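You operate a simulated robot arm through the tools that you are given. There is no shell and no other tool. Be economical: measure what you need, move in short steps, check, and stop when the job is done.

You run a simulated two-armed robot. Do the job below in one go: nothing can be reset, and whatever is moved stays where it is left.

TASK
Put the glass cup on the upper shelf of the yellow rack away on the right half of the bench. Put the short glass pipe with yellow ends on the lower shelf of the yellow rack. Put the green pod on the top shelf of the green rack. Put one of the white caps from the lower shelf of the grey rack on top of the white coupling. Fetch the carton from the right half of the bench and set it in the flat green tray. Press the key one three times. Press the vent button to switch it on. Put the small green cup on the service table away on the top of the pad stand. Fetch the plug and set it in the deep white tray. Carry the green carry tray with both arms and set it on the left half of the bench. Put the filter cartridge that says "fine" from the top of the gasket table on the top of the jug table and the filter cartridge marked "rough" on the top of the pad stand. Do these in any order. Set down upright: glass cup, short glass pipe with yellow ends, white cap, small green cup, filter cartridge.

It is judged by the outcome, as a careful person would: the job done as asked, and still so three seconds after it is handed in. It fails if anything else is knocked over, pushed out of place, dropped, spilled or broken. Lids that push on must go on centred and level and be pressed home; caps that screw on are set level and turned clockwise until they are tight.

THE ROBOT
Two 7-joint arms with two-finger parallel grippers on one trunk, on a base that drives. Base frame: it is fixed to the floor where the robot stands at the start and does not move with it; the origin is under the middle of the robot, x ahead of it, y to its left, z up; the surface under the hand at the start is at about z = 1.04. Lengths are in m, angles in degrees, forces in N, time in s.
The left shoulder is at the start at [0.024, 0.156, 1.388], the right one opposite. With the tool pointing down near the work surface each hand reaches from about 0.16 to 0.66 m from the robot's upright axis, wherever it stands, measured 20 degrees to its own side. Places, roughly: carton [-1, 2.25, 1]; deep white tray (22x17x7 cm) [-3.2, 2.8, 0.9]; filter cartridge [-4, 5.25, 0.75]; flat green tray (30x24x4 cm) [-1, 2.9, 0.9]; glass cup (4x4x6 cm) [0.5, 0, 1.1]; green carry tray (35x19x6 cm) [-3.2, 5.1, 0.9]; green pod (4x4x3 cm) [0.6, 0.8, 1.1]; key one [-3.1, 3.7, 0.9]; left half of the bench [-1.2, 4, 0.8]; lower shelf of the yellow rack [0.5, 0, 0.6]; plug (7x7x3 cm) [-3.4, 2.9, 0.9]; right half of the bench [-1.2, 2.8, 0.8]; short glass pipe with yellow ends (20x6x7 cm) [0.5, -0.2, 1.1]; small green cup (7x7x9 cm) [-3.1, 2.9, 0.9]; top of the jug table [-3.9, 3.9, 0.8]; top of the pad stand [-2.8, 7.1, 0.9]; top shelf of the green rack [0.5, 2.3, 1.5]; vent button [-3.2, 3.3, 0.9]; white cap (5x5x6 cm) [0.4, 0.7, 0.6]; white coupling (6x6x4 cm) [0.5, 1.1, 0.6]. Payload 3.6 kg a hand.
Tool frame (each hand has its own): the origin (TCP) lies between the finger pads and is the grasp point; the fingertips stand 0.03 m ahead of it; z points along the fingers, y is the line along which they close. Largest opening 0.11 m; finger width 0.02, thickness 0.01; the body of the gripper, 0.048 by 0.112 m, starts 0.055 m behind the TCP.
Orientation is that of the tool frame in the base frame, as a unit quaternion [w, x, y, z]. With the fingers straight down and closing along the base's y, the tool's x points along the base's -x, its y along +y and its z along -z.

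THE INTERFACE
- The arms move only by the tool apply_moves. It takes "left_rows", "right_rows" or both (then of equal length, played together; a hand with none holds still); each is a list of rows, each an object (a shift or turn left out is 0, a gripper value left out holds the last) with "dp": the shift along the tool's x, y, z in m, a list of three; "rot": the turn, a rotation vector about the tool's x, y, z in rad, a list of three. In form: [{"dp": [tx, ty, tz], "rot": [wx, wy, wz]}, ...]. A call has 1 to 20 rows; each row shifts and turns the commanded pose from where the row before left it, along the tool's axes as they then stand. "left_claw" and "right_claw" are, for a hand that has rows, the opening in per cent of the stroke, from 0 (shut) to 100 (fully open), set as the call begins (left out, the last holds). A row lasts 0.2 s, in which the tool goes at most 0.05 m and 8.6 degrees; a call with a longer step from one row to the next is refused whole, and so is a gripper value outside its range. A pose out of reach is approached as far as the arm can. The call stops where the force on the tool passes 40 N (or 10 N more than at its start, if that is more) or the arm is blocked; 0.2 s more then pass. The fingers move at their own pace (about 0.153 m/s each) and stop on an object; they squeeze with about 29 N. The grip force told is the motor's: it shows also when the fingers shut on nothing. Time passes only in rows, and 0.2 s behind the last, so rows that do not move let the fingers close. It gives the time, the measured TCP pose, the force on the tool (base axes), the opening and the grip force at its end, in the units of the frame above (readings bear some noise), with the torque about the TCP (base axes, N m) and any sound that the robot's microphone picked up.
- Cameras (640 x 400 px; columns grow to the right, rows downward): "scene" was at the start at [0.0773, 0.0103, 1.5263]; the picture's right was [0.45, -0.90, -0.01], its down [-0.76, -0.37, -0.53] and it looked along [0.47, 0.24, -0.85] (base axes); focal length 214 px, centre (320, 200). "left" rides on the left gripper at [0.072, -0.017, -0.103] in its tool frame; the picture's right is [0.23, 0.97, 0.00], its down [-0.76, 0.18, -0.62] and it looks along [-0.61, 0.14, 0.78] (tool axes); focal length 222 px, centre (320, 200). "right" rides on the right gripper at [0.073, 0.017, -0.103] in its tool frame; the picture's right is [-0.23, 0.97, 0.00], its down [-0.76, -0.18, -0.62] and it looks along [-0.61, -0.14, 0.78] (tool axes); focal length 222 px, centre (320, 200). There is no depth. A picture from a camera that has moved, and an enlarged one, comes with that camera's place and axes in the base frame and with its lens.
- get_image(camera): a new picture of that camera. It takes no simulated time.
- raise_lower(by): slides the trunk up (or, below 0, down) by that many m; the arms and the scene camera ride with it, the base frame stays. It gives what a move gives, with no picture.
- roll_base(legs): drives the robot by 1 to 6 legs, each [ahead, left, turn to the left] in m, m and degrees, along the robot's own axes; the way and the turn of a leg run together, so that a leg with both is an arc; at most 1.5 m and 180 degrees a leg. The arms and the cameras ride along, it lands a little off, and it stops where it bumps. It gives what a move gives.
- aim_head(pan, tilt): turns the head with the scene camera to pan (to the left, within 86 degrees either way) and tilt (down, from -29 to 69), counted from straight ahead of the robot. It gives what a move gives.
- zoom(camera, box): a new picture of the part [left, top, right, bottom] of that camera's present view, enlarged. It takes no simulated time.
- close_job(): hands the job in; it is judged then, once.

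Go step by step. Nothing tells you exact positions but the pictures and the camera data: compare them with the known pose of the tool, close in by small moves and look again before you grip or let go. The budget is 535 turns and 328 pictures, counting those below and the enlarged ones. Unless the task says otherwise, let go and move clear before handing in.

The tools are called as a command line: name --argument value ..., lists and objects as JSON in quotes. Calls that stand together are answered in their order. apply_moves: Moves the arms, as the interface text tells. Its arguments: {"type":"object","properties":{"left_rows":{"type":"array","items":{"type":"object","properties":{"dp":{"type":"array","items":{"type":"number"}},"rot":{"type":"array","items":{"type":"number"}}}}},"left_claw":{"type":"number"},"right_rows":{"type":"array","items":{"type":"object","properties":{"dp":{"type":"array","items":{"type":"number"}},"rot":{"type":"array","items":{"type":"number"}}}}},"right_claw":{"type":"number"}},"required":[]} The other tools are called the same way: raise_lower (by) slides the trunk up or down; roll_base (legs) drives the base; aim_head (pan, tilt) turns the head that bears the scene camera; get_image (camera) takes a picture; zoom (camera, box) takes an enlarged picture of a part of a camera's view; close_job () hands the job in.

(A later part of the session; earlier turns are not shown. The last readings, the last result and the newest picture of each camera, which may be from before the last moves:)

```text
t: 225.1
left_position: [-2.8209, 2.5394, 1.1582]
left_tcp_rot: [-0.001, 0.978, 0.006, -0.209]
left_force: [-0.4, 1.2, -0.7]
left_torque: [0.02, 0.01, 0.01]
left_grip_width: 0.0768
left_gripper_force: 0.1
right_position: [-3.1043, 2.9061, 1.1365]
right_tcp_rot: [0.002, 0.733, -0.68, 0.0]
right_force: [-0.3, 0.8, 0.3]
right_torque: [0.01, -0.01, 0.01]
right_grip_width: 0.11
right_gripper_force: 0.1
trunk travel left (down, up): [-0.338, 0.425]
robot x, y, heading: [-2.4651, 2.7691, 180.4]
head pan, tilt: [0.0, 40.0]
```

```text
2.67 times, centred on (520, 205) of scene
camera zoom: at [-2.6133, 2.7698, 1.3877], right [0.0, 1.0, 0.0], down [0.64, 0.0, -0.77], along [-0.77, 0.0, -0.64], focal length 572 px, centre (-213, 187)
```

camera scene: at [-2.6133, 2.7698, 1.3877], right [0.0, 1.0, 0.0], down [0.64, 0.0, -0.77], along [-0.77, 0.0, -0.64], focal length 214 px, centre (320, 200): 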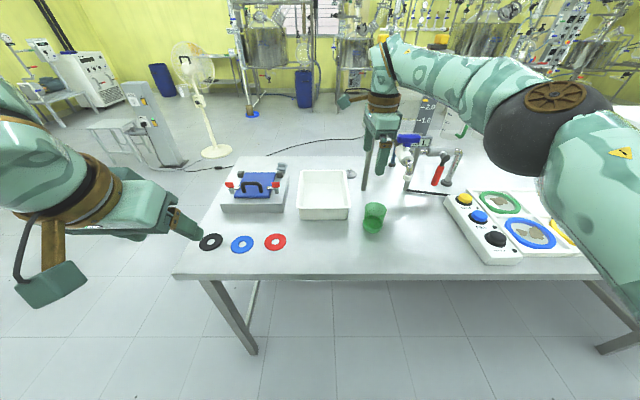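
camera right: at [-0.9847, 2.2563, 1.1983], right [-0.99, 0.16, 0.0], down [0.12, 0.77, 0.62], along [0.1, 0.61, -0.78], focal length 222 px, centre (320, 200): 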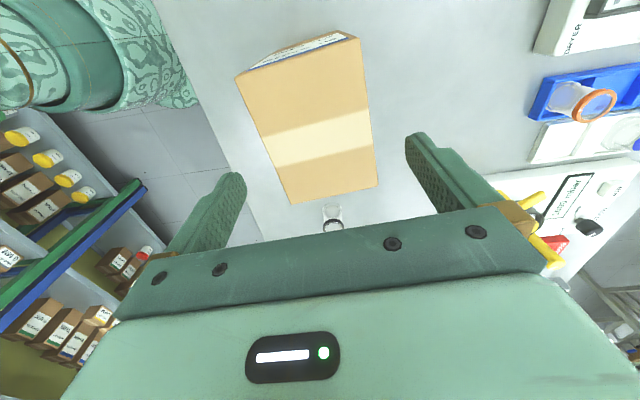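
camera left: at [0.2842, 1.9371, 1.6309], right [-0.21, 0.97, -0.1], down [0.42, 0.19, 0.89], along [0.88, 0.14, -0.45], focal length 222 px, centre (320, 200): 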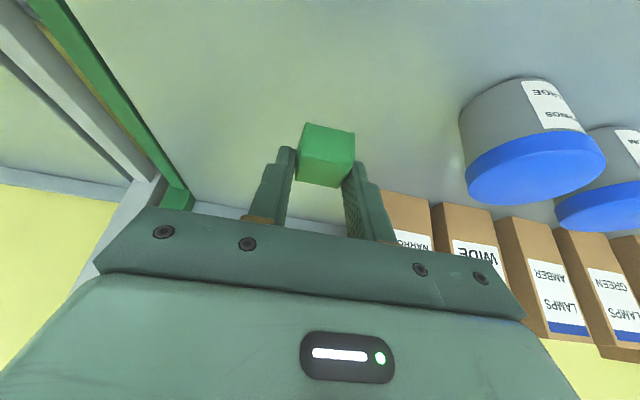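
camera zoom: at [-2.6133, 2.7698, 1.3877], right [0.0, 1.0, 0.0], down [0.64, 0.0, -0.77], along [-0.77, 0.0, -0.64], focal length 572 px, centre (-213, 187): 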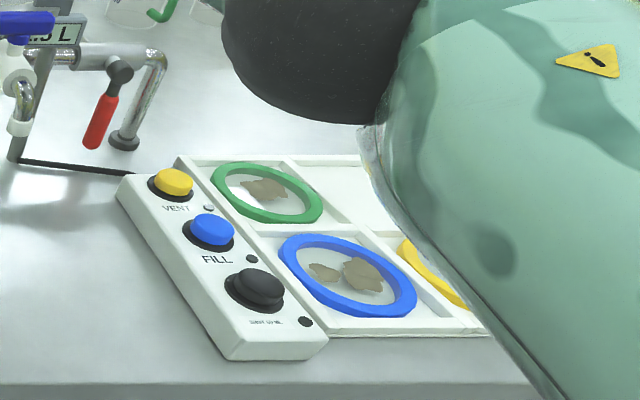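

I see the deep white tray, the plug (chrome, behind the tray at about [-3.43, 2.91]), the small green cup at [-3.10, 2.95] and the yellow VENT button at about [-3.21, 3.29]. I first go for the vent button with the closed right hand.

apply_moves --right_rows '[{"dp": [0, 0, -0.02]}, {"dp": [0, 0, -0.02]}, {}]' --right_claw 0

roll_base --legs '[[0, -0.35, 0], [0.12, 0, 0]]'

get_image --camera "scene"

get_image --camera "right"

```text
t: 225.9
left_position: [-2.8227, 2.5411, 1.1572]
left_tcp_rot: [-0.003, 0.978, 0.005, -0.209]
left_force: [-0.7, 0.1, -0.9]
left_torque: [-0.01, 0.0, 0.06]
left_grip_width: 0.077
left_gripper_force: 0.0
right_position: [-3.1017, 2.908, 1.1776]
right_tcp_rot: [0.002, 0.733, -0.68, 0.0]
right_force: [-0.2, 0.0, -0.5]
right_torque: [-0.03, 0.02, 0.03]
right_grip_width: 0.0
right_gripper_force: 29.3
trunk travel left (down, up): [-0.338, 0.425]
robot x, y, heading: [-2.4655, 2.7723, 180.0]
head pan, tilt: [0.0, 40.0]
```

```text
t: 229.0
left_position: [-2.9454, 2.8867, 1.1579]
left_tcp_rot: [-0.002, 0.978, 0.006, -0.21]
left_force: [-0.5, 0.3, -0.2]
left_torque: [0.02, -0.02, -0.03]
left_grip_width: 0.0771
left_gripper_force: 0.1
right_position: [-3.2255, 3.2519, 1.1768]
right_tcp_rot: [0.002, 0.734, -0.68, 0.0]
right_force: [-0.1, 0.1, -0.1]
right_torque: [0.04, -0.02, -0.01]
right_grip_width: 0.0
right_gripper_force: 29.2
trunk travel left (down, up): [-0.338, 0.425]
robot x, y, heading: [-2.588, 3.1216, -180.2]
head pan, tilt: [0.0, 40.0]
```

```text
230 pictures are left
camera scene: at [-2.7375, 3.1167, 1.3875], right [0.0, 1.0, 0.0], down [0.64, 0.0, -0.77], along [-0.77, 0.0, -0.64], focal length 214 px, centre (320, 200)
```

scene: 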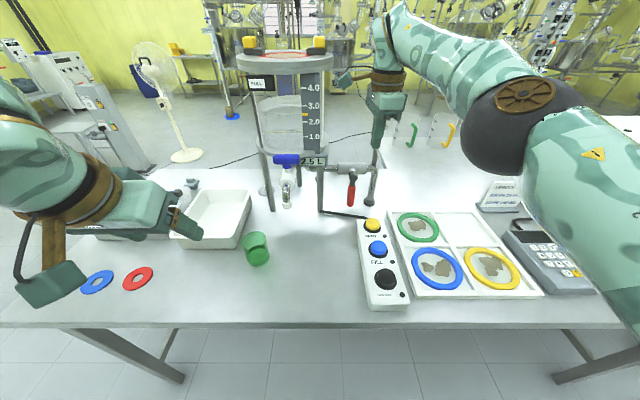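

```text
229 pictures are left
camera right: at [-3.2383, 3.1813, 1.2807], right [-0.99, 0.15, 0.0], down [0.12, 0.77, 0.62], along [0.09, 0.61, -0.78], focal length 222 px, centre (320, 200)
```

right: 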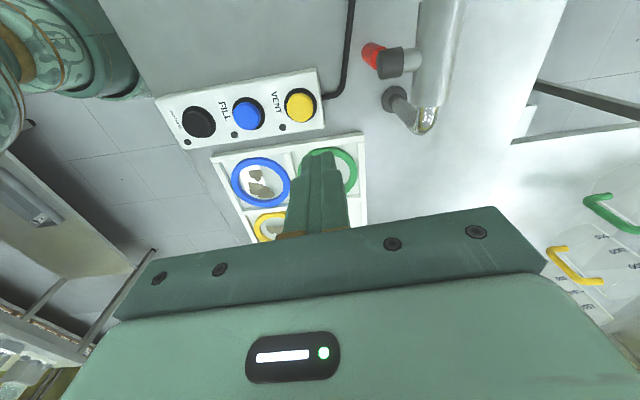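

Vent button ≈ [-3.196, 3.279, ~0.90]. I move above it and come down.

apply_moves --right_rows '[{"dp": [-0.0124, -0.016, 0]}, {"dp": [-0.0124, -0.016, 0]}, {"dp": [0, 0, 0.04]}, {"dp": [0, 0, 0.04]}, {"dp": [0, 0, 0.04]}, {"dp": [0, 0, 0.04]}, {"dp": [0, 0, 0.03]}, {}]'

zoom --camera "scene" --box '[300, 130, 460, 230]'

get_image --camera "right"

```text
t: 230.8
left_position: [-2.9439, 2.8865, 1.1588]
left_tcp_rot: [-0.002, 0.977, 0.005, -0.211]
left_force: [-0.3, -0.3, -0.5]
left_torque: [-0.02, -0.01, 0.01]
left_grip_width: 0.077
left_gripper_force: 0.1
right_position: [-3.1988, 3.2783, 0.9882]
right_tcp_rot: [0.003, 0.733, -0.68, -0.001]
right_force: [-0.4, -0.5, -0.7]
right_torque: [0.0, 0.01, 0.01]
right_grip_width: 0.0001
right_gripper_force: 29.0
trunk travel left (down, up): [-0.338, 0.425]
robot x, y, heading: [-2.587, 3.1188, -180.2]
head pan, tilt: [0.0, 40.0]
```

```text
4.00 times, centred on (380, 180) of scene
camera zoom: at [-2.7361, 3.1169, 1.3877], right [0.0, 1.0, 0.0], down [0.64, 0.0, -0.77], along [-0.77, 0.0, -0.64], focal length 858 px, centre (80, 280)
```

zoom: 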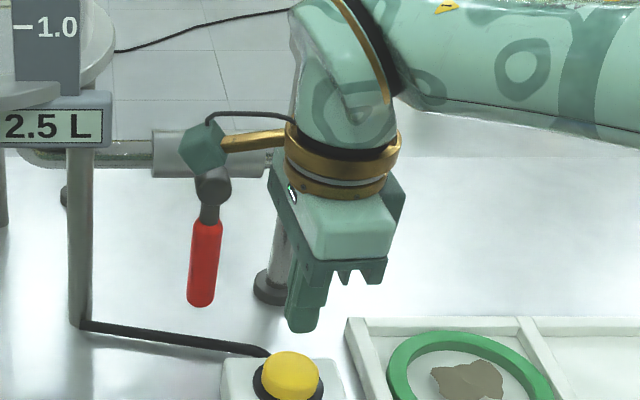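

```text
227 pictures are left
camera right: at [-3.21, 3.207, 1.0913], right [-0.99, 0.15, 0.0], down [0.12, 0.77, 0.62], along [0.09, 0.61, -0.78], focal length 222 px, centre (320, 200)
```

right: 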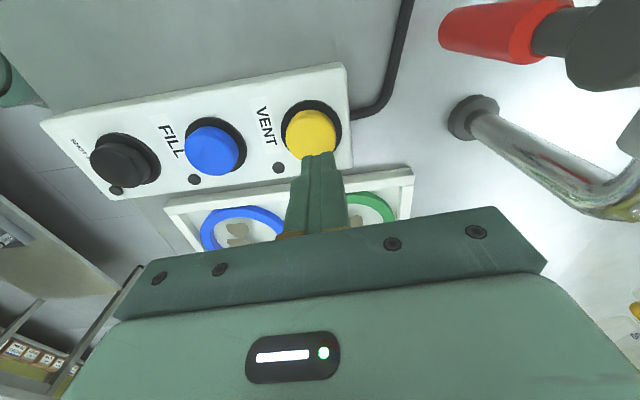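

apply_moves --right_rows '[{"dp": [-0.0035, -0.006, 0.015]}, {"dp": [0, 0, 0.015]}, {}]'

get_image --camera "right"

```text
t: 231.6
left_position: [-2.9441, 2.8863, 1.1576]
left_tcp_rot: [-0.002, 0.978, 0.006, -0.21]
left_force: [-0.3, -0.1, 0.5]
left_torque: [-0.02, -0.03, -0.03]
left_grip_width: 0.077
left_gripper_force: 0.0
right_position: [-3.1914, 3.2835, 0.9586]
right_tcp_rot: [0.003, 0.733, -0.68, 0.0]
right_force: [-0.5, 0.6, 0.0]
right_torque: [0.04, 0.0, 0.01]
right_grip_width: 0.0001
right_gripper_force: 29.4
trunk travel left (down, up): [-0.338, 0.425]
robot x, y, heading: [-2.585, 3.1202, -179.9]
head pan, tilt: [0.0, 40.0]
```

```text
226 pictures are left
camera right: at [-3.2041, 3.2119, 1.0619], right [-0.99, 0.15, 0.0], down [0.12, 0.77, 0.62], along [0.09, 0.61, -0.78], focal length 222 px, centre (320, 200)
```

right: 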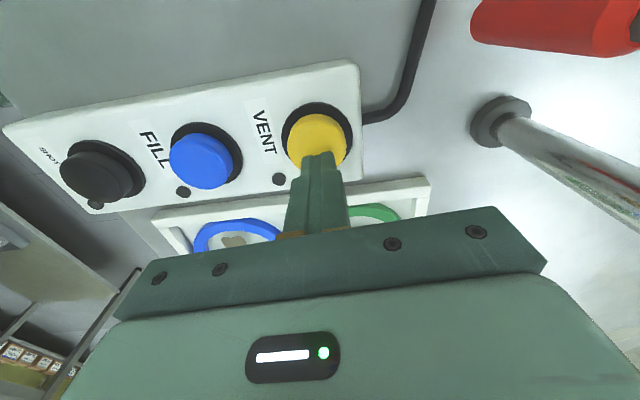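

apply_moves --right_rows '[{"dp": [0.003, 0, 0.008]}, {"dp": [0, 0, 0.008]}, {"dp": [0, 0, 0.006]}, {}]'

```text
t: 232.6
left_position: [-2.9414, 2.8864, 1.1581]
left_tcp_rot: [-0.003, 0.977, 0.005, -0.212]
left_force: [0.2, 1.2, -0.1]
left_torque: [-0.01, -0.02, 0.0]
left_grip_width: 0.077
left_gripper_force: 0.1
right_position: [-3.1933, 3.2799, 0.9438]
right_tcp_rot: [0.009, 0.732, -0.681, -0.005]
right_force: [8.2, 3.3, 29.2]
right_torque: [0.03, -0.28, 0.13]
right_grip_width: 0.0
right_gripper_force: 29.3
trunk travel left (down, up): [-0.338, 0.425]
robot x, y, heading: [-2.5871, 3.1189, 179.9]
head pan, tilt: [0.0, 40.0]
heard: click
stopped in row 4 (right hand): the force on the tool passed its limit at 41 N (the readings are from after the stop); the commanded pose is now the measured one
```

Click heard. I lift and check the lamp.

apply_moves --right_rows '[{"dp": [0, 0, -0.02]}, {"dp": [0, 0, -0.03]}, {"dp": [0, 0, -0.04]}, {}]'

get_image --camera "right"

```text
t: 233.6
left_position: [-2.9448, 2.8876, 1.1582]
left_tcp_rot: [-0.002, 0.978, 0.005, -0.21]
left_force: [-0.3, -0.1, 0.1]
left_torque: [-0.01, 0.01, -0.02]
left_grip_width: 0.077
left_gripper_force: 0.1
right_position: [-3.1952, 3.2827, 1.0305]
right_tcp_rot: [0.006, 0.733, -0.681, -0.003]
right_force: [-0.1, 0.9, -0.7]
right_torque: [0.02, -0.02, -0.02]
right_grip_width: 0.0001
right_gripper_force: 29.1
trunk travel left (down, up): [-0.338, 0.425]
robot x, y, heading: [-2.5861, 3.1185, -180.0]
head pan, tilt: [0.0, 40.0]
```

```text
225 pictures are left
camera right: at [-3.2063, 3.2112, 1.1336], right [-0.99, 0.15, 0.01], down [0.13, 0.78, 0.62], along [0.09, 0.61, -0.79], focal length 222 px, centre (320, 200)
```

right: 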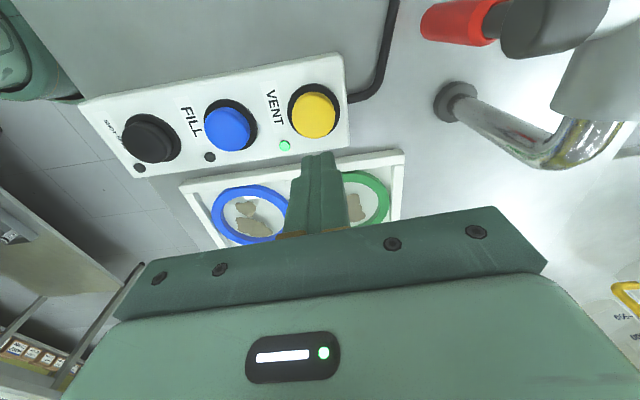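

The VENT lamp is lit. I raise and move along toward the keypad at [-3.1, 3.7].

apply_moves --right_rows '[{"dp": [0, 0, -0.04]}, {"dp": [0, 0, -0.04]}, {"dp": [0, 0, -0.04]}, {}]'

roll_base --legs '[[0.0, -0.4, 0]]'

get_image --camera "scene"

```text
t: 234.6
left_position: [-2.9455, 2.8872, 1.1586]
left_tcp_rot: [-0.001, 0.978, 0.006, -0.209]
left_force: [-0.9, 1.0, 0.0]
left_torque: [0.04, -0.01, 0.05]
left_grip_width: 0.077
left_gripper_force: 0.1
right_position: [-3.1932, 3.2845, 1.1516]
right_tcp_rot: [0.006, 0.733, -0.68, -0.002]
right_force: [0.3, -0.1, 0.7]
right_torque: [0.0, 0.02, 0.0]
right_grip_width: 0.0
right_gripper_force: 29.5
trunk travel left (down, up): [-0.338, 0.425]
robot x, y, heading: [-2.5868, 3.1172, -180.0]
head pan, tilt: [0.0, 40.0]
```

```text
t: 237.1
left_position: [-2.9434, 3.2926, 1.1578]
left_tcp_rot: [-0.003, 0.978, 0.003, -0.21]
left_force: [-1.1, -0.4, 0.4]
left_torque: [0.02, 0.02, -0.01]
left_grip_width: 0.0771
left_gripper_force: 0.1
right_position: [-3.1906, 3.6881, 1.1507]
right_tcp_rot: [0.006, 0.73, -0.683, -0.004]
right_force: [-0.2, -0.2, 0.1]
right_torque: [-0.02, -0.02, 0.0]
right_grip_width: 0.0
right_gripper_force: 29.0
trunk travel left (down, up): [-0.338, 0.425]
robot x, y, heading: [-2.5851, 3.5204, 179.8]
head pan, tilt: [0.0, 40.0]
```

```text
224 pictures are left
camera scene: at [-2.7355, 3.52, 1.3876], right [0.0, 1.0, 0.0], down [0.64, 0.0, -0.77], along [-0.77, 0.0, -0.64], focal length 214 px, centre (320, 200)
```

scene: 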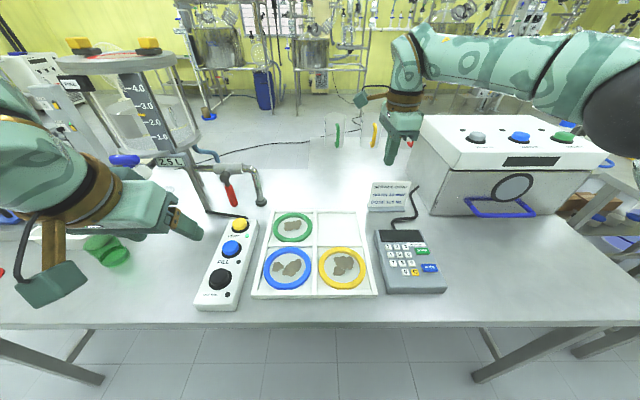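

zoom --camera "scene" --box '[352, 170, 464, 310]'

get_image --camera "right"

```text
2.86 times, centred on (408, 240) of scene
camera zoom: at [-2.7355, 3.52, 1.3876], right [0.0, 1.0, 0.0], down [0.64, 0.0, -0.77], along [-0.77, 0.0, -0.64], focal length 613 px, centre (69, 86)
```

zoom: 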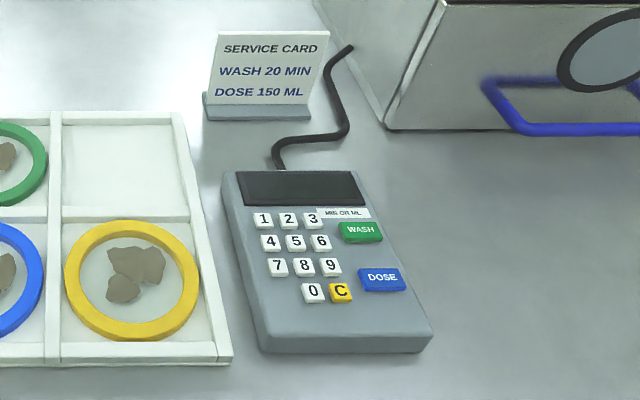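

```text
222 pictures are left
camera right: at [-3.2019, 3.6169, 1.254], right [-0.99, 0.16, 0.01], down [0.13, 0.78, 0.62], along [0.09, 0.61, -0.79], focal length 222 px, centre (320, 200)
```

right: 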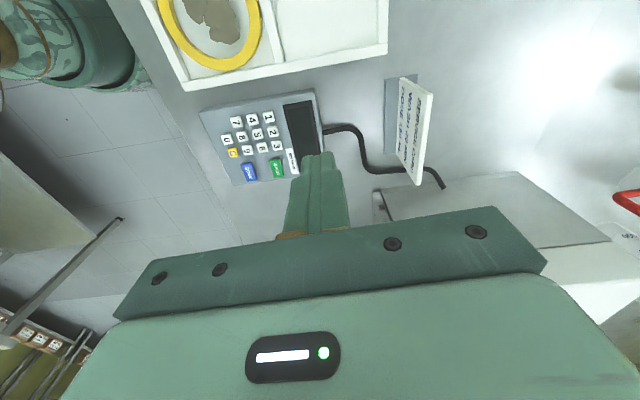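

Key "1" is at about [-3.114, 3.714]. I move above it and lower partway.

apply_moves --right_rows '[{"dp": [-0.007, -0.026, 0]}, {"dp": [-0.007, -0.026, 0]}, {"dp": [-0.007, -0.0265, 0.01]}, {"dp": [0, 0, 0.035]}, {"dp": [0, 0, 0.035]}, {"dp": [0, 0, 0.035]}, {"dp": [0, 0, 0.035]}, {}]'

zoom --camera "right" --box '[200, 60, 440, 210]'

zoom --camera "scene" --box '[340, 170, 500, 310]'

```text
t: 238.9
left_position: [-2.9446, 3.29, 1.1582]
left_tcp_rot: [-0.003, 0.978, 0.002, -0.21]
left_force: [0.0, -0.1, 0.3]
left_torque: [-0.02, 0.0, 0.0]
left_grip_width: 0.0771
left_gripper_force: 0.1
right_position: [-3.1154, 3.7166, 0.9994]
right_tcp_rot: [0.006, 0.731, -0.683, -0.004]
right_force: [-0.9, -0.3, 0.0]
right_torque: [-0.01, 0.02, 0.03]
right_grip_width: 0.0
right_gripper_force: 29.2
trunk travel left (down, up): [-0.338, 0.425]
robot x, y, heading: [-2.5881, 3.5175, 179.8]
head pan, tilt: [0.0, 40.0]
```

```text
2.67 times, centred on (320, 135) of right
camera zoom: at [-3.1257, 3.6458, 1.1039], right [-0.99, 0.16, 0.01], down [0.13, 0.78, 0.62], along [0.09, 0.61, -0.79], focal length 592 px, centre (320, 373)
```

zoom: 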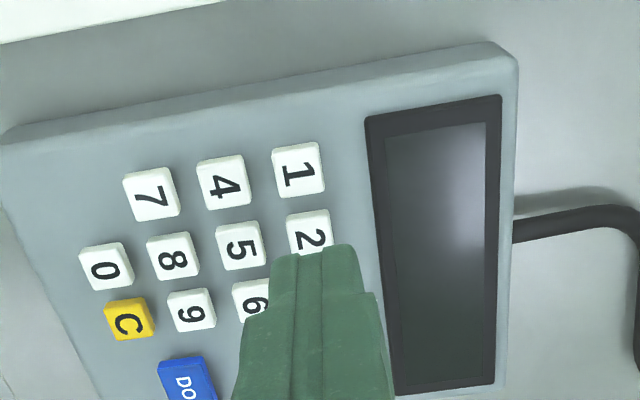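

```text
2.86 times, centred on (420, 240) of scene
camera zoom: at [-2.735, 3.5192, 1.3877], right [0.0, 1.0, 0.0], down [0.64, 0.0, -0.77], along [-0.77, 0.0, -0.64], focal length 613 px, centre (34, 86)
```

zoom: 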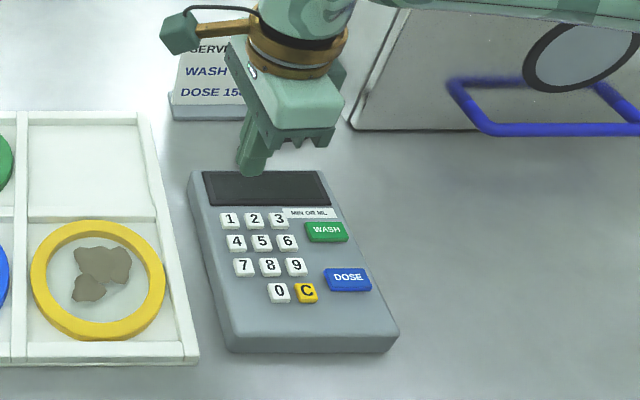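

apply_moves --right_rows '[{"dp": [0.0043, -0.0037, 0.02]}, {"dp": [0, 0, 0.02]}, {"dp": [0, 0, 0.015]}, {}]'

zoom --camera "right" --box '[200, 60, 440, 210]'

zoom --camera "scene" --box '[370, 200, 450, 270]'

```text
t: 239.9
left_position: [-2.946, 3.2893, 1.1593]
left_tcp_rot: [-0.003, 0.978, 0.002, -0.21]
left_force: [-0.4, 0.3, 0.4]
left_torque: [0.01, 0.0, -0.04]
left_grip_width: 0.077
left_gripper_force: 0.0
right_position: [-3.1112, 3.7088, 0.9433]
right_tcp_rot: [0.007, 0.732, -0.682, -0.004]
right_force: [0.1, 0.1, -0.2]
right_torque: [-0.02, 0.03, 0.02]
right_grip_width: 0.0002
right_gripper_force: 29.2
trunk travel left (down, up): [-0.338, 0.425]
robot x, y, heading: [-2.5872, 3.5206, 179.7]
head pan, tilt: [0.0, 40.0]
```

```text
2.67 times, centred on (320, 135) of right
camera zoom: at [-3.1223, 3.6375, 1.047], right [-0.99, 0.16, 0.01], down [0.13, 0.78, 0.62], along [0.09, 0.61, -0.79], focal length 592 px, centre (320, 373)
```

zoom: 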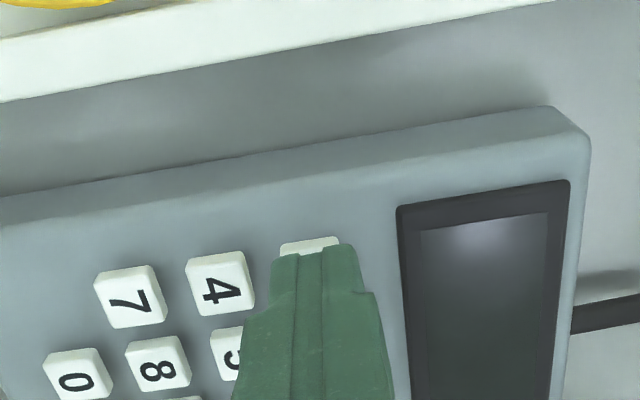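

```text
5.71 times, centred on (410, 235) of scene
camera zoom: at [-2.7353, 3.5192, 1.3877], right [0.0, 1.0, 0.0], down [0.64, 0.0, -0.77], along [-0.77, 0.0, -0.64], focal length 1226 px, centre (-194, 0)
```

zoom: 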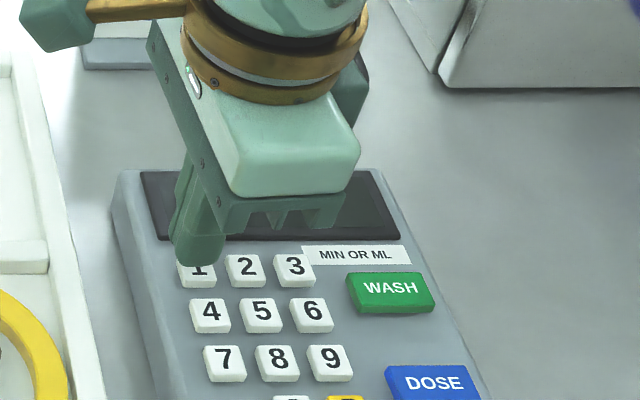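

apply_moves --right_rows '[{"dp": [-0.0035, 0, 0.005]}, {"dp": [0, 0, 0.005]}, {}]'

zoom --camera "scene" --box '[370, 200, 450, 270]'

```text
t: 240.7
left_position: [-2.9451, 3.2914, 1.1575]
left_tcp_rot: [-0.003, 0.978, 0.003, -0.21]
left_force: [-0.4, -0.5, 0.2]
left_torque: [0.01, 0.02, 0.03]
left_grip_width: 0.077
left_gripper_force: 0.1
right_position: [-3.1105, 3.7124, 0.9329]
right_tcp_rot: [0.006, 0.73, -0.683, -0.003]
right_force: [-0.7, -0.9, 0.4]
right_torque: [0.0, 0.01, 0.01]
right_grip_width: 0.0
right_gripper_force: 29.1
trunk travel left (down, up): [-0.338, 0.425]
robot x, y, heading: [-2.5885, 3.5228, 179.8]
head pan, tilt: [0.0, 40.0]
```

```text
5.71 times, centred on (410, 235) of scene
camera zoom: at [-2.7354, 3.5193, 1.3876], right [0.0, 1.0, 0.0], down [0.64, 0.0, -0.77], along [-0.77, 0.0, -0.64], focal length 1226 px, centre (-194, 0)
```

zoom: 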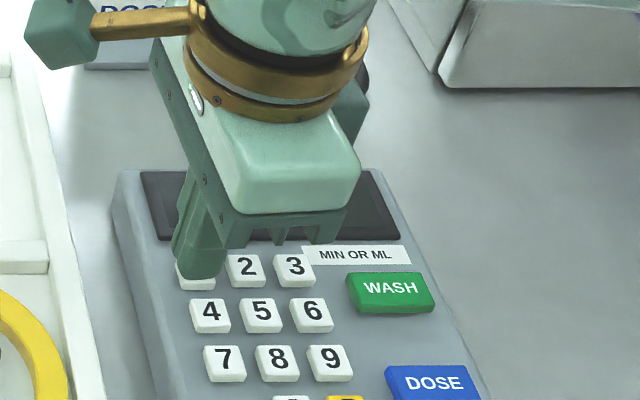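

apply_moves --right_rows '[{"dp": [0.002, 0.002, 0.004]}, {"dp": [0, 0, 0.004]}, {}]'

zoom --camera "scene" --box '[370, 200, 450, 270]'

```text
t: 241.5
left_position: [-2.9457, 3.2899, 1.1591]
left_tcp_rot: [-0.003, 0.978, 0.003, -0.211]
left_force: [0.0, 0.2, -0.1]
left_torque: [-0.01, -0.01, 0.01]
left_grip_width: 0.077
left_gripper_force: 0.1
right_position: [-3.114, 3.7091, 0.9277]
right_tcp_rot: [0.006, 0.731, -0.683, -0.004]
right_force: [1.0, 2.5, 10.9]
right_torque: [0.09, -0.05, -0.02]
right_grip_width: 0.0
right_gripper_force: 29.1
trunk travel left (down, up): [-0.338, 0.425]
robot x, y, heading: [-2.5847, 3.5246, 179.6]
head pan, tilt: [0.0, 40.0]
heard: click
```

```text
5.71 times, centred on (410, 235) of scene
camera zoom: at [-2.7342, 3.5192, 1.3879], right [0.01, 1.0, 0.0], down [0.64, 0.0, -0.77], along [-0.77, 0.0, -0.64], focal length 1226 px, centre (-194, 0)
```

zoom: 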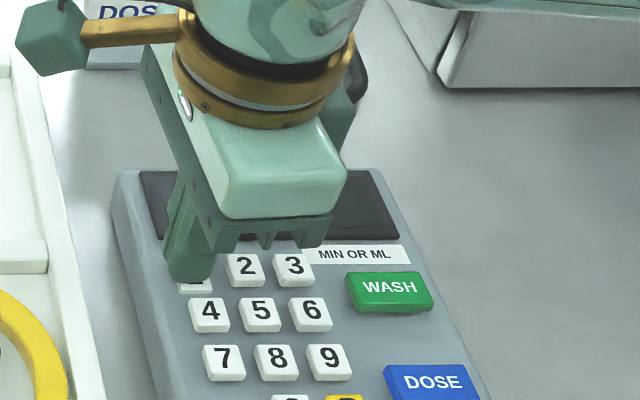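

First click. I lift and press twice more the same way.

apply_moves --right_rows '[{"dp": [0, 0, -0.006]}, {"dp": [0, 0, -0.008]}, {}]'

get_image --camera "right"

```text
t: 242.3
left_position: [-2.945, 3.2896, 1.1597]
left_tcp_rot: [-0.003, 0.978, 0.003, -0.21]
left_force: [0.2, -0.5, -0.1]
left_torque: [0.0, -0.01, 0.0]
left_grip_width: 0.0767
left_gripper_force: 0.0
right_position: [-3.1137, 3.7094, 0.9396]
right_tcp_rot: [0.005, 0.732, -0.682, -0.003]
right_force: [0.4, 0.1, -0.6]
right_torque: [0.01, -0.02, -0.01]
right_grip_width: 0.0
right_gripper_force: 28.6
trunk travel left (down, up): [-0.338, 0.425]
robot x, y, heading: [-2.592, 3.5207, 179.6]
head pan, tilt: [0.0, 40.0]
```

```text
215 pictures are left
camera right: at [-3.1249, 3.6388, 1.0427], right [-0.99, 0.16, 0.01], down [0.13, 0.78, 0.62], along [0.09, 0.61, -0.79], focal length 222 px, centre (320, 200)
```

right: 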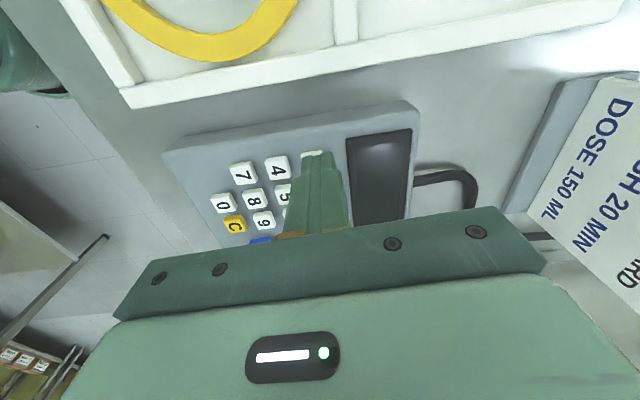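

apply_moves --right_rows '[{"dp": [0, 0, 0.007]}, {"dp": [0, 0, 0.007]}, {}]'

apply_moves --right_rows '[{"dp": [0, 0, -0.006]}, {"dp": [0, 0, -0.008]}, {}]'

apply_moves --right_rows '[{"dp": [0, 0, 0.007]}, {"dp": [0, 0, 0.007]}, {}]'

```text
t: 243.1
left_position: [-2.9441, 3.2901, 1.1586]
left_tcp_rot: [-0.002, 0.978, 0.003, -0.21]
left_force: [0.6, 0.0, -0.8]
left_torque: [0.03, 0.01, 0.0]
left_grip_width: 0.0773
left_gripper_force: 0.0
right_position: [-3.115, 3.7096, 0.9275]
right_tcp_rot: [0.008, 0.731, -0.682, -0.003]
right_force: [-1.1, 1.7, 9.8]
right_torque: [0.07, -0.04, -0.04]
right_grip_width: 0.0
right_gripper_force: 29.3
trunk travel left (down, up): [-0.338, 0.425]
robot x, y, heading: [-2.5841, 3.5206, 179.5]
head pan, tilt: [0.0, 40.0]
heard: click
```

```text
t: 243.9
left_position: [-2.9448, 3.2902, 1.159]
left_tcp_rot: [-0.003, 0.978, 0.003, -0.21]
left_force: [0.5, 0.2, -0.7]
left_torque: [0.0, -0.02, 0.01]
left_grip_width: 0.0768
left_gripper_force: 0.1
right_position: [-3.113, 3.7118, 0.9402]
right_tcp_rot: [0.006, 0.732, -0.681, -0.003]
right_force: [-0.2, 0.7, -0.1]
right_torque: [0.02, 0.01, 0.02]
right_grip_width: 0.0
right_gripper_force: 29.8
trunk travel left (down, up): [-0.338, 0.425]
robot x, y, heading: [-2.5872, 3.5202, 179.7]
head pan, tilt: [0.0, 40.0]
```

```text
t: 244.7
left_position: [-2.9433, 3.2896, 1.1595]
left_tcp_rot: [-0.003, 0.977, 0.002, -0.211]
left_force: [0.9, -0.1, 0.0]
left_torque: [-0.02, -0.01, 0.0]
left_grip_width: 0.0771
left_gripper_force: 0.1
right_position: [-3.1154, 3.71, 0.9279]
right_tcp_rot: [0.007, 0.731, -0.683, -0.005]
right_force: [-0.3, 4.0, 9.1]
right_torque: [0.18, -0.01, -0.03]
right_grip_width: 0.0
right_gripper_force: 28.6
trunk travel left (down, up): [-0.338, 0.425]
robot x, y, heading: [-2.5838, 3.5216, 179.7]
head pan, tilt: [0.0, 40.0]
heard: click
```

Three clicks. I lift away and check the display.

apply_moves --right_rows '[{"dp": [0, 0, -0.02]}, {"dp": [0, 0, -0.04]}, {"dp": [0, 0, -0.05]}, {"dp": [0, 0, -0.05]}, {"dp": [0, 0, -0.05]}, {}]'

zoom --camera "scene" --box '[352, 190, 464, 310]'

```text
t: 246.1
left_position: [-2.9457, 3.2904, 1.1593]
left_tcp_rot: [-0.003, 0.978, 0.003, -0.21]
left_force: [0.3, 0.1, -0.3]
left_torque: [0.02, 0.0, 0.01]
left_grip_width: 0.0768
left_gripper_force: 0.1
right_position: [-3.112, 3.7124, 1.1344]
right_tcp_rot: [0.006, 0.73, -0.683, -0.002]
right_force: [-0.2, -0.4, -0.1]
right_torque: [0.02, 0.02, -0.01]
right_grip_width: 0.0
right_gripper_force: 28.8
trunk travel left (down, up): [-0.338, 0.425]
robot x, y, heading: [-2.5854, 3.5225, 179.9]
head pan, tilt: [0.0, 40.0]
```

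```text
3.33 times, centred on (408, 250) of scene
camera zoom: at [-2.736, 3.5195, 1.3875], right [0.01, 1.0, 0.0], down [0.64, 0.0, -0.77], along [-0.77, 0.0, -0.64], focal length 715 px, centre (27, 33)
```

zoom: 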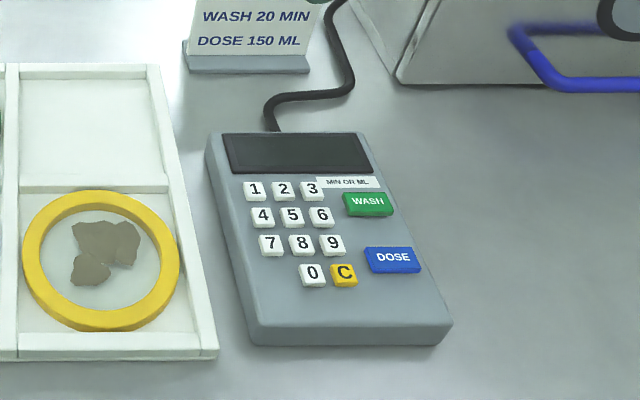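

Keys done. Now the small green cup: I shift back and look closely.

roll_base --legs '[[-0.12, 0, 0], [0, 0.75, 0]]'

aim_head --pan -20 --tilt 40

get_image --camera "scene"

get_image --camera "right"

```text
t: 250.9
left_position: [-2.8275, 2.556, 1.1581]
left_tcp_rot: [-0.003, 0.978, 0.0, -0.21]
left_force: [0.3, -0.7, 0.1]
left_torque: [0.0, -0.02, 0.0]
left_grip_width: 0.0771
left_gripper_force: 0.0
right_position: [-2.9934, 2.9768, 1.1341]
right_tcp_rot: [0.006, 0.73, -0.684, -0.003]
right_force: [0.6, -0.2, -0.3]
right_torque: [0.01, 0.01, 0.01]
right_grip_width: 0.0001
right_gripper_force: 28.9
trunk travel left (down, up): [-0.338, 0.425]
robot x, y, heading: [-2.4667, 2.7846, 179.6]
head pan, tilt: [0.0, 40.0]
```

```text
t: 251.8
left_position: [-2.8273, 2.5558, 1.1585]
left_tcp_rot: [-0.003, 0.978, 0.0, -0.209]
left_force: [-0.5, 0.0, -0.2]
left_torque: [-0.01, 0.0, -0.02]
left_grip_width: 0.0768
left_gripper_force: 0.1
right_position: [-2.991, 2.9779, 1.1354]
right_tcp_rot: [0.006, 0.729, -0.685, -0.003]
right_force: [0.9, 0.0, 0.2]
right_torque: [0.0, -0.04, 0.0]
right_grip_width: 0.0
right_gripper_force: 28.7
trunk travel left (down, up): [-0.338, 0.425]
robot x, y, heading: [-2.4647, 2.7838, 179.4]
head pan, tilt: [-20.0, 40.0]
```

```text
213 pictures are left
camera scene: at [-2.6115, 2.8126, 1.3876], right [0.35, 0.94, 0.0], down [0.6, -0.23, -0.77], along [-0.72, 0.27, -0.64], focal length 214 px, centre (320, 200)
```

scene: 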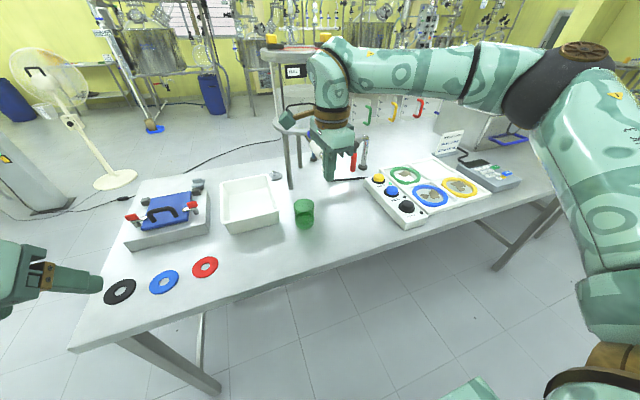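

```text
212 pictures are left
camera right: at [-3.0042, 2.9065, 1.2375], right [-0.99, 0.16, 0.01], down [0.14, 0.77, 0.62], along [0.09, 0.61, -0.79], focal length 222 px, centre (320, 200)
```

right: 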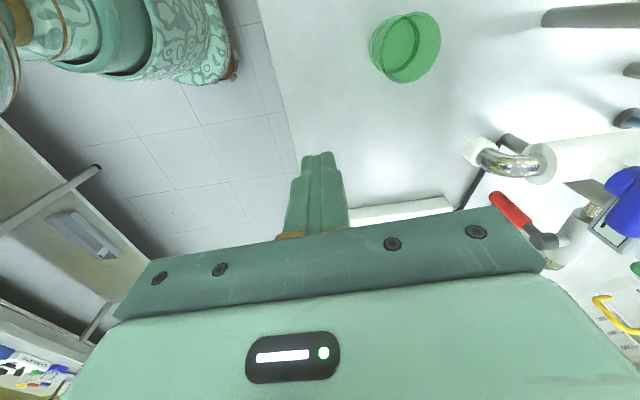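

zoom --camera "scene" --box '[260, 180, 356, 240]'

```text
6.67 times, centred on (308, 210) of scene
camera zoom: at [-2.6115, 2.8126, 1.3876], right [0.35, 0.94, 0.0], down [0.6, -0.23, -0.77], along [-0.72, 0.27, -0.64], focal length 1430 px, centre (400, 133)
```

zoom: 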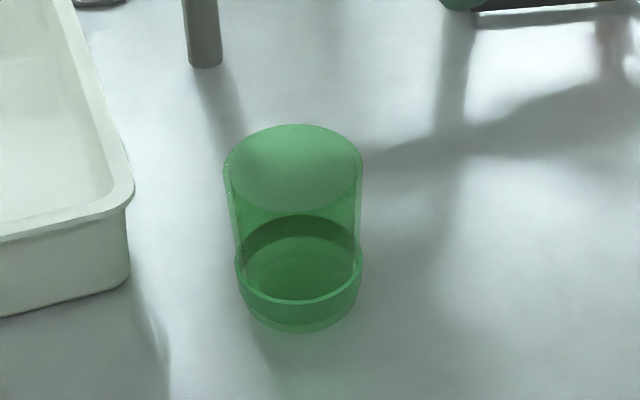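

zoom --camera "right" --box '[340, 0, 460, 90]'

```text
4.44 times, centred on (400, 45) of right
camera zoom: at [-3.0042, 2.9065, 1.2375], right [-0.99, 0.16, 0.01], down [0.14, 0.77, 0.62], along [0.09, 0.61, -0.79], focal length 987 px, centre (-36, 889)
```

zoom: 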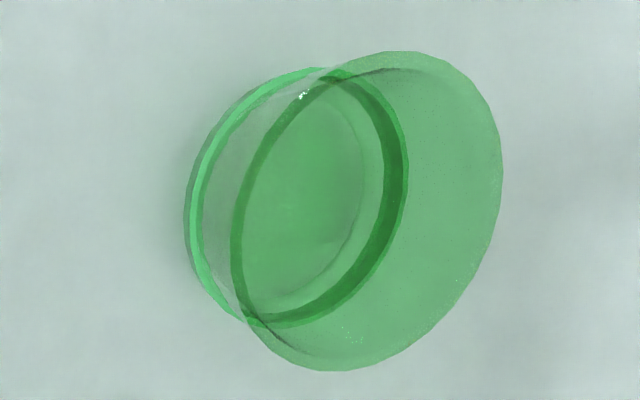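

I can't tell if the cup is upside down (closed side up). I'll get a low side view with the left hand camera: shift right and lower the left hand in front of the table edge.

roll_base --legs '[[0, -0.33, 0]]'

apply_moves --left_rows '[{"dp": [0.0165, 0, 0.035]}, {"dp": [0.0165, 0, 0.035]}, {"dp": [0.0165, 0, 0.035]}, {"dp": [0.0165, 0, 0.035]}, {"dp": [0.0165, 0, 0.035]}, {}]'

get_image --camera "left"

```text
t: 254.0
left_position: [-2.8251, 2.8932, 1.1585]
left_tcp_rot: [-0.002, 0.978, 0.0, -0.21]
left_force: [0.3, 0.4, 0.3]
left_torque: [-0.01, -0.01, 0.02]
left_grip_width: 0.0771
left_gripper_force: 0.1
right_position: [-2.9887, 3.3158, 1.1343]
right_tcp_rot: [0.006, 0.729, -0.684, -0.003]
right_force: [0.7, 0.1, -0.4]
right_torque: [0.01, -0.01, 0.01]
right_grip_width: 0.0
right_gripper_force: 29.4
trunk travel left (down, up): [-0.338, 0.425]
robot x, y, heading: [-2.4634, 3.1209, 179.3]
head pan, tilt: [-20.0, 40.0]
```

```text
t: 255.4
left_position: [-2.8503, 2.8953, 0.9733]
left_tcp_rot: [-0.003, 0.978, 0.0, -0.211]
left_force: [-1.2, 0.3, 0.0]
left_torque: [0.0, -0.01, -0.01]
left_grip_width: 0.0771
left_gripper_force: 0.2
left hand out of reach, approached as far as the arm can: row 1, 2, 3
right_position: [-2.9869, 3.3147, 1.1339]
right_tcp_rot: [0.007, 0.729, -0.685, -0.003]
right_force: [0.2, 0.7, 0.1]
right_torque: [-0.01, 0.09, 0.02]
right_grip_width: 0.0
right_gripper_force: 29.0
trunk travel left (down, up): [-0.338, 0.425]
robot x, y, heading: [-2.4628, 3.1206, 179.5]
head pan, tilt: [-20.0, 40.0]
```

```text
209 pictures are left
camera left: at [-2.7418, 2.9118, 1.0386], right [0.21, -0.97, -0.1], down [-0.44, -0.18, 0.88], along [-0.88, -0.14, -0.46], focal length 222 px, centre (320, 200)
```

left: 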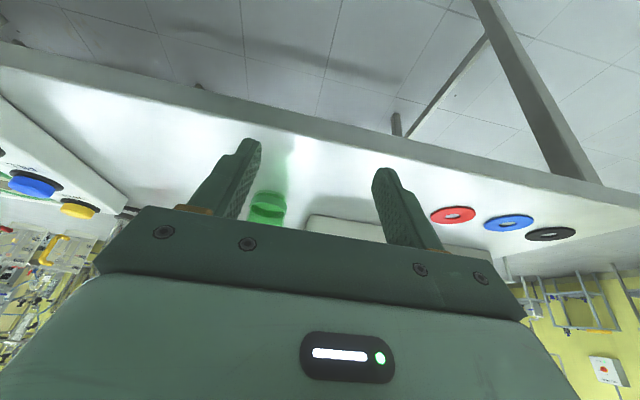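

apply_moves --left_rows '[{"rot": [0, -0.13, 0]}, {"rot": [0, -0.13, 0]}, {"rot": [0, -0.1, 0]}, {}]'

zoom --camera "left" --box '[180, 80, 420, 230]'

```text
t: 256.4
left_position: [-2.8548, 2.8935, 0.973]
left_tcp_rot: [-0.003, 0.962, 0.001, -0.272]
left_force: [0.5, -1.1, -0.5]
left_torque: [-0.01, 0.01, 0.01]
left_grip_width: 0.0769
left_gripper_force: 0.0
left hand out of reach, approached as far as the arm can: row 1, 2, 3
right_position: [-2.9885, 3.3142, 1.1338]
right_tcp_rot: [0.007, 0.729, -0.684, -0.003]
right_force: [-0.8, -0.7, 0.0]
right_torque: [-0.03, 0.01, 0.02]
right_grip_width: 0.0002
right_gripper_force: 28.8
trunk travel left (down, up): [-0.338, 0.425]
robot x, y, heading: [-2.4645, 3.1205, 179.4]
head pan, tilt: [-20.0, 40.0]
```

```text
2.67 times, centred on (300, 155) of left
camera zoom: at [-2.7391, 2.9092, 1.0236], right [0.19, -0.97, -0.12], down [-0.32, -0.18, 0.93], along [-0.93, -0.14, -0.35], focal length 592 px, centre (373, 320)
```

zoom: 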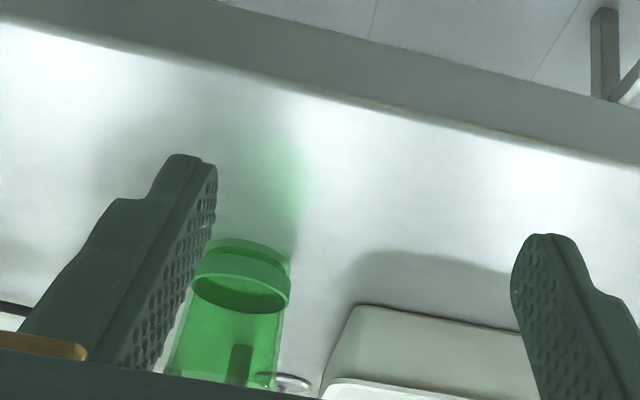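

The collar is at the table side, so the cup may be upside down. I'll test it: touch its top centre gently with the closed right hand to see whether it is closed.

apply_moves --left_rows '[{"dp": [-0.01, 0, -0.03]}, {"dp": [-0.01, 0, -0.03]}, {"dp": [-0.01, 0, -0.03]}, {"dp": [-0.01, 0, -0.03]}]'

roll_base --legs '[[0, 0.36, 0.5]]'

apply_moves --right_rows '[{"dp": [0, 0.03, 0]}, {"dp": [0, 0.03, 0]}, {"dp": [0, 0.03, 0]}, {"dp": [0, 0.02, 0]}, {}]'

get_image --camera "right"

```text
t: 257.4
left_position: [-2.8686, 2.8935, 1.091]
left_tcp_rot: [-0.004, 0.963, 0.0, -0.271]
left_force: [0.1, 0.5, 0.0]
left_torque: [0.01, 0.01, -0.03]
left_grip_width: 0.0769
left_gripper_force: 0.0
left hand out of reach, approached as far as the arm can: row 1, 2, 3, 4
right_position: [-2.9874, 3.3152, 1.1347]
right_tcp_rot: [0.007, 0.729, -0.684, -0.004]
right_force: [0.4, -1.1, 0.4]
right_torque: [-0.01, 0.02, 0.04]
right_grip_width: 0.0001
right_gripper_force: 29.2
trunk travel left (down, up): [-0.338, 0.425]
robot x, y, heading: [-2.4644, 3.1249, 179.2]
head pan, tilt: [-20.0, 40.0]
```

```text
t: 259.7
left_position: [-2.8692, 2.5239, 1.0904]
left_tcp_rot: [-0.003, 0.963, 0.004, -0.271]
left_force: [-0.2, -1.1, -1.1]
left_torque: [0.02, -0.01, 0.01]
left_grip_width: 0.0773
left_gripper_force: 0.1
right_position: [-2.9929, 2.9439, 1.1335]
right_tcp_rot: [0.006, 0.731, -0.682, -0.004]
right_force: [0.4, -0.5, 0.1]
right_torque: [0.02, -0.01, -0.02]
right_grip_width: 0.0003
right_gripper_force: 28.8
trunk travel left (down, up): [-0.338, 0.425]
robot x, y, heading: [-2.4663, 2.7533, 179.7]
head pan, tilt: [-20.0, 40.0]
```

```text
t: 260.9
left_position: [-2.8692, 2.5254, 1.0907]
left_tcp_rot: [-0.002, 0.963, 0.004, -0.271]
left_force: [-0.4, 0.4, 0.4]
left_torque: [0.0, 0.0, -0.01]
left_grip_width: 0.0771
left_gripper_force: 0.0
right_position: [-3.1039, 2.935, 1.1371]
right_tcp_rot: [0.007, 0.732, -0.682, -0.004]
right_force: [0.4, -0.3, 1.2]
right_torque: [-0.01, 0.01, 0.02]
right_grip_width: 0.0003
right_gripper_force: 28.9
trunk travel left (down, up): [-0.338, 0.425]
robot x, y, heading: [-2.4651, 2.7559, 179.8]
head pan, tilt: [-20.0, 40.0]
```

```text
207 pictures are left
camera right: at [-3.114, 2.8647, 1.24], right [-0.99, 0.16, 0.01], down [0.13, 0.78, 0.62], along [0.09, 0.61, -0.79], focal length 222 px, centre (320, 200)
```

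right: 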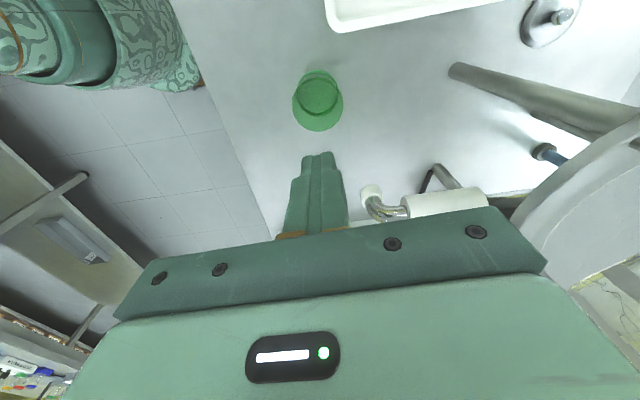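

apply_moves --right_rows '[{"dp": [-0.0075, 0, 0.03]}, {"dp": [0, 0, 0.04]}, {"dp": [0, 0, 0.04]}, {"dp": [0, 0, 0.02]}, {}]'

zoom --camera "scene" --box '[260, 140, 356, 240]'

```text
t: 262.1
left_position: [-2.8715, 2.5241, 1.0913]
left_tcp_rot: [-0.002, 0.963, 0.004, -0.27]
left_force: [0.5, 0.4, -0.4]
left_torque: [-0.01, -0.03, -0.03]
left_grip_width: 0.0773
left_gripper_force: 0.0
right_position: [-3.1052, 2.9446, 1.0044]
right_tcp_rot: [0.006, 0.731, -0.682, -0.003]
right_force: [0.8, 0.0, 0.3]
right_torque: [0.0, 0.0, 0.0]
right_grip_width: 0.0
right_gripper_force: 29.0
trunk travel left (down, up): [-0.338, 0.425]
robot x, y, heading: [-2.4681, 2.7515, 179.6]
head pan, tilt: [-20.0, 40.0]
```

```text
4.00 times, centred on (308, 190) of scene
camera zoom: at [-2.6108, 2.7822, 1.3877], right [0.35, 0.94, 0.0], down [0.6, -0.22, -0.77], along [-0.72, 0.26, -0.64], focal length 858 px, centre (368, 240)
```

zoom: 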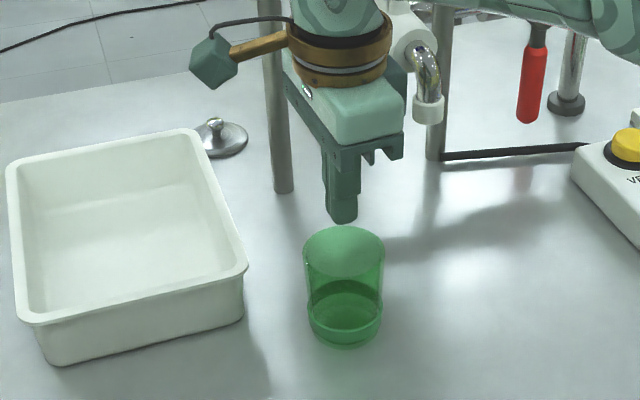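

apply_moves --right_rows '[{"dp": [0, 0, 0.006]}, {"dp": [0, 0, 0.006]}, {"dp": [0, 0, 0.006]}, {}]'

apply_moves --right_rows '[{"dp": [0, 0, 0.004]}, {"dp": [0, 0, 0.004]}, {}]'

apply_moves --right_rows '[{"dp": [0, 0, 0.004]}, {"dp": [0, 0, 0.004]}, {}]'

zoom --camera "scene" --box '[260, 140, 356, 240]'

```text
t: 263.1
left_position: [-2.8705, 2.5242, 1.0918]
left_tcp_rot: [-0.002, 0.963, 0.003, -0.271]
left_force: [0.1, -0.3, 0.6]
left_torque: [0.0, 0.0, 0.03]
left_grip_width: 0.0772
left_gripper_force: 0.0
right_position: [-3.1055, 2.9437, 0.9872]
right_tcp_rot: [0.006, 0.731, -0.682, -0.004]
right_force: [-0.1, -0.2, -0.1]
right_torque: [0.05, -0.01, -0.01]
right_grip_width: 0.0
right_gripper_force: 28.9
trunk travel left (down, up): [-0.338, 0.425]
robot x, y, heading: [-2.4686, 2.7546, 180.0]
head pan, tilt: [-20.0, 40.0]
```

```text
t: 263.9
left_position: [-2.8704, 2.5256, 1.0911]
left_tcp_rot: [-0.003, 0.963, 0.003, -0.271]
left_force: [0.4, -0.3, -0.7]
left_torque: [0.02, -0.02, -0.01]
left_grip_width: 0.0773
left_gripper_force: 0.0
right_position: [-3.1058, 2.9433, 0.9785]
right_tcp_rot: [0.006, 0.732, -0.682, -0.003]
right_force: [0.4, 0.3, -0.3]
right_torque: [0.01, -0.01, 0.01]
right_grip_width: 0.0003
right_gripper_force: 29.4
trunk travel left (down, up): [-0.338, 0.425]
robot x, y, heading: [-2.4656, 2.7533, 179.9]
head pan, tilt: [-20.0, 40.0]
```

```text
t: 264.7
left_position: [-2.8695, 2.5245, 1.0904]
left_tcp_rot: [-0.002, 0.962, 0.004, -0.271]
left_force: [0.5, -0.4, 0.3]
left_torque: [-0.01, 0.01, 0.01]
left_grip_width: 0.0771
left_gripper_force: 0.1
right_position: [-3.1055, 2.9427, 0.9707]
right_tcp_rot: [0.006, 0.731, -0.682, -0.004]
right_force: [-0.2, -0.1, -0.4]
right_torque: [-0.02, 0.01, 0.0]
right_grip_width: 0.0
right_gripper_force: 28.7
trunk travel left (down, up): [-0.338, 0.425]
robot x, y, heading: [-2.4634, 2.7504, 180.0]
head pan, tilt: [-20.0, 40.0]
```

```text
4.00 times, centred on (308, 190) of scene
camera zoom: at [-2.611, 2.7821, 1.3876], right [0.35, 0.94, 0.0], down [0.6, -0.22, -0.77], along [-0.72, 0.26, -0.64], focal length 858 px, centre (368, 240)
```

zoom: 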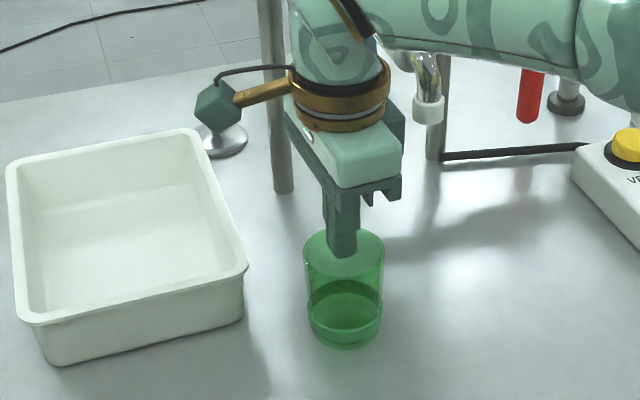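

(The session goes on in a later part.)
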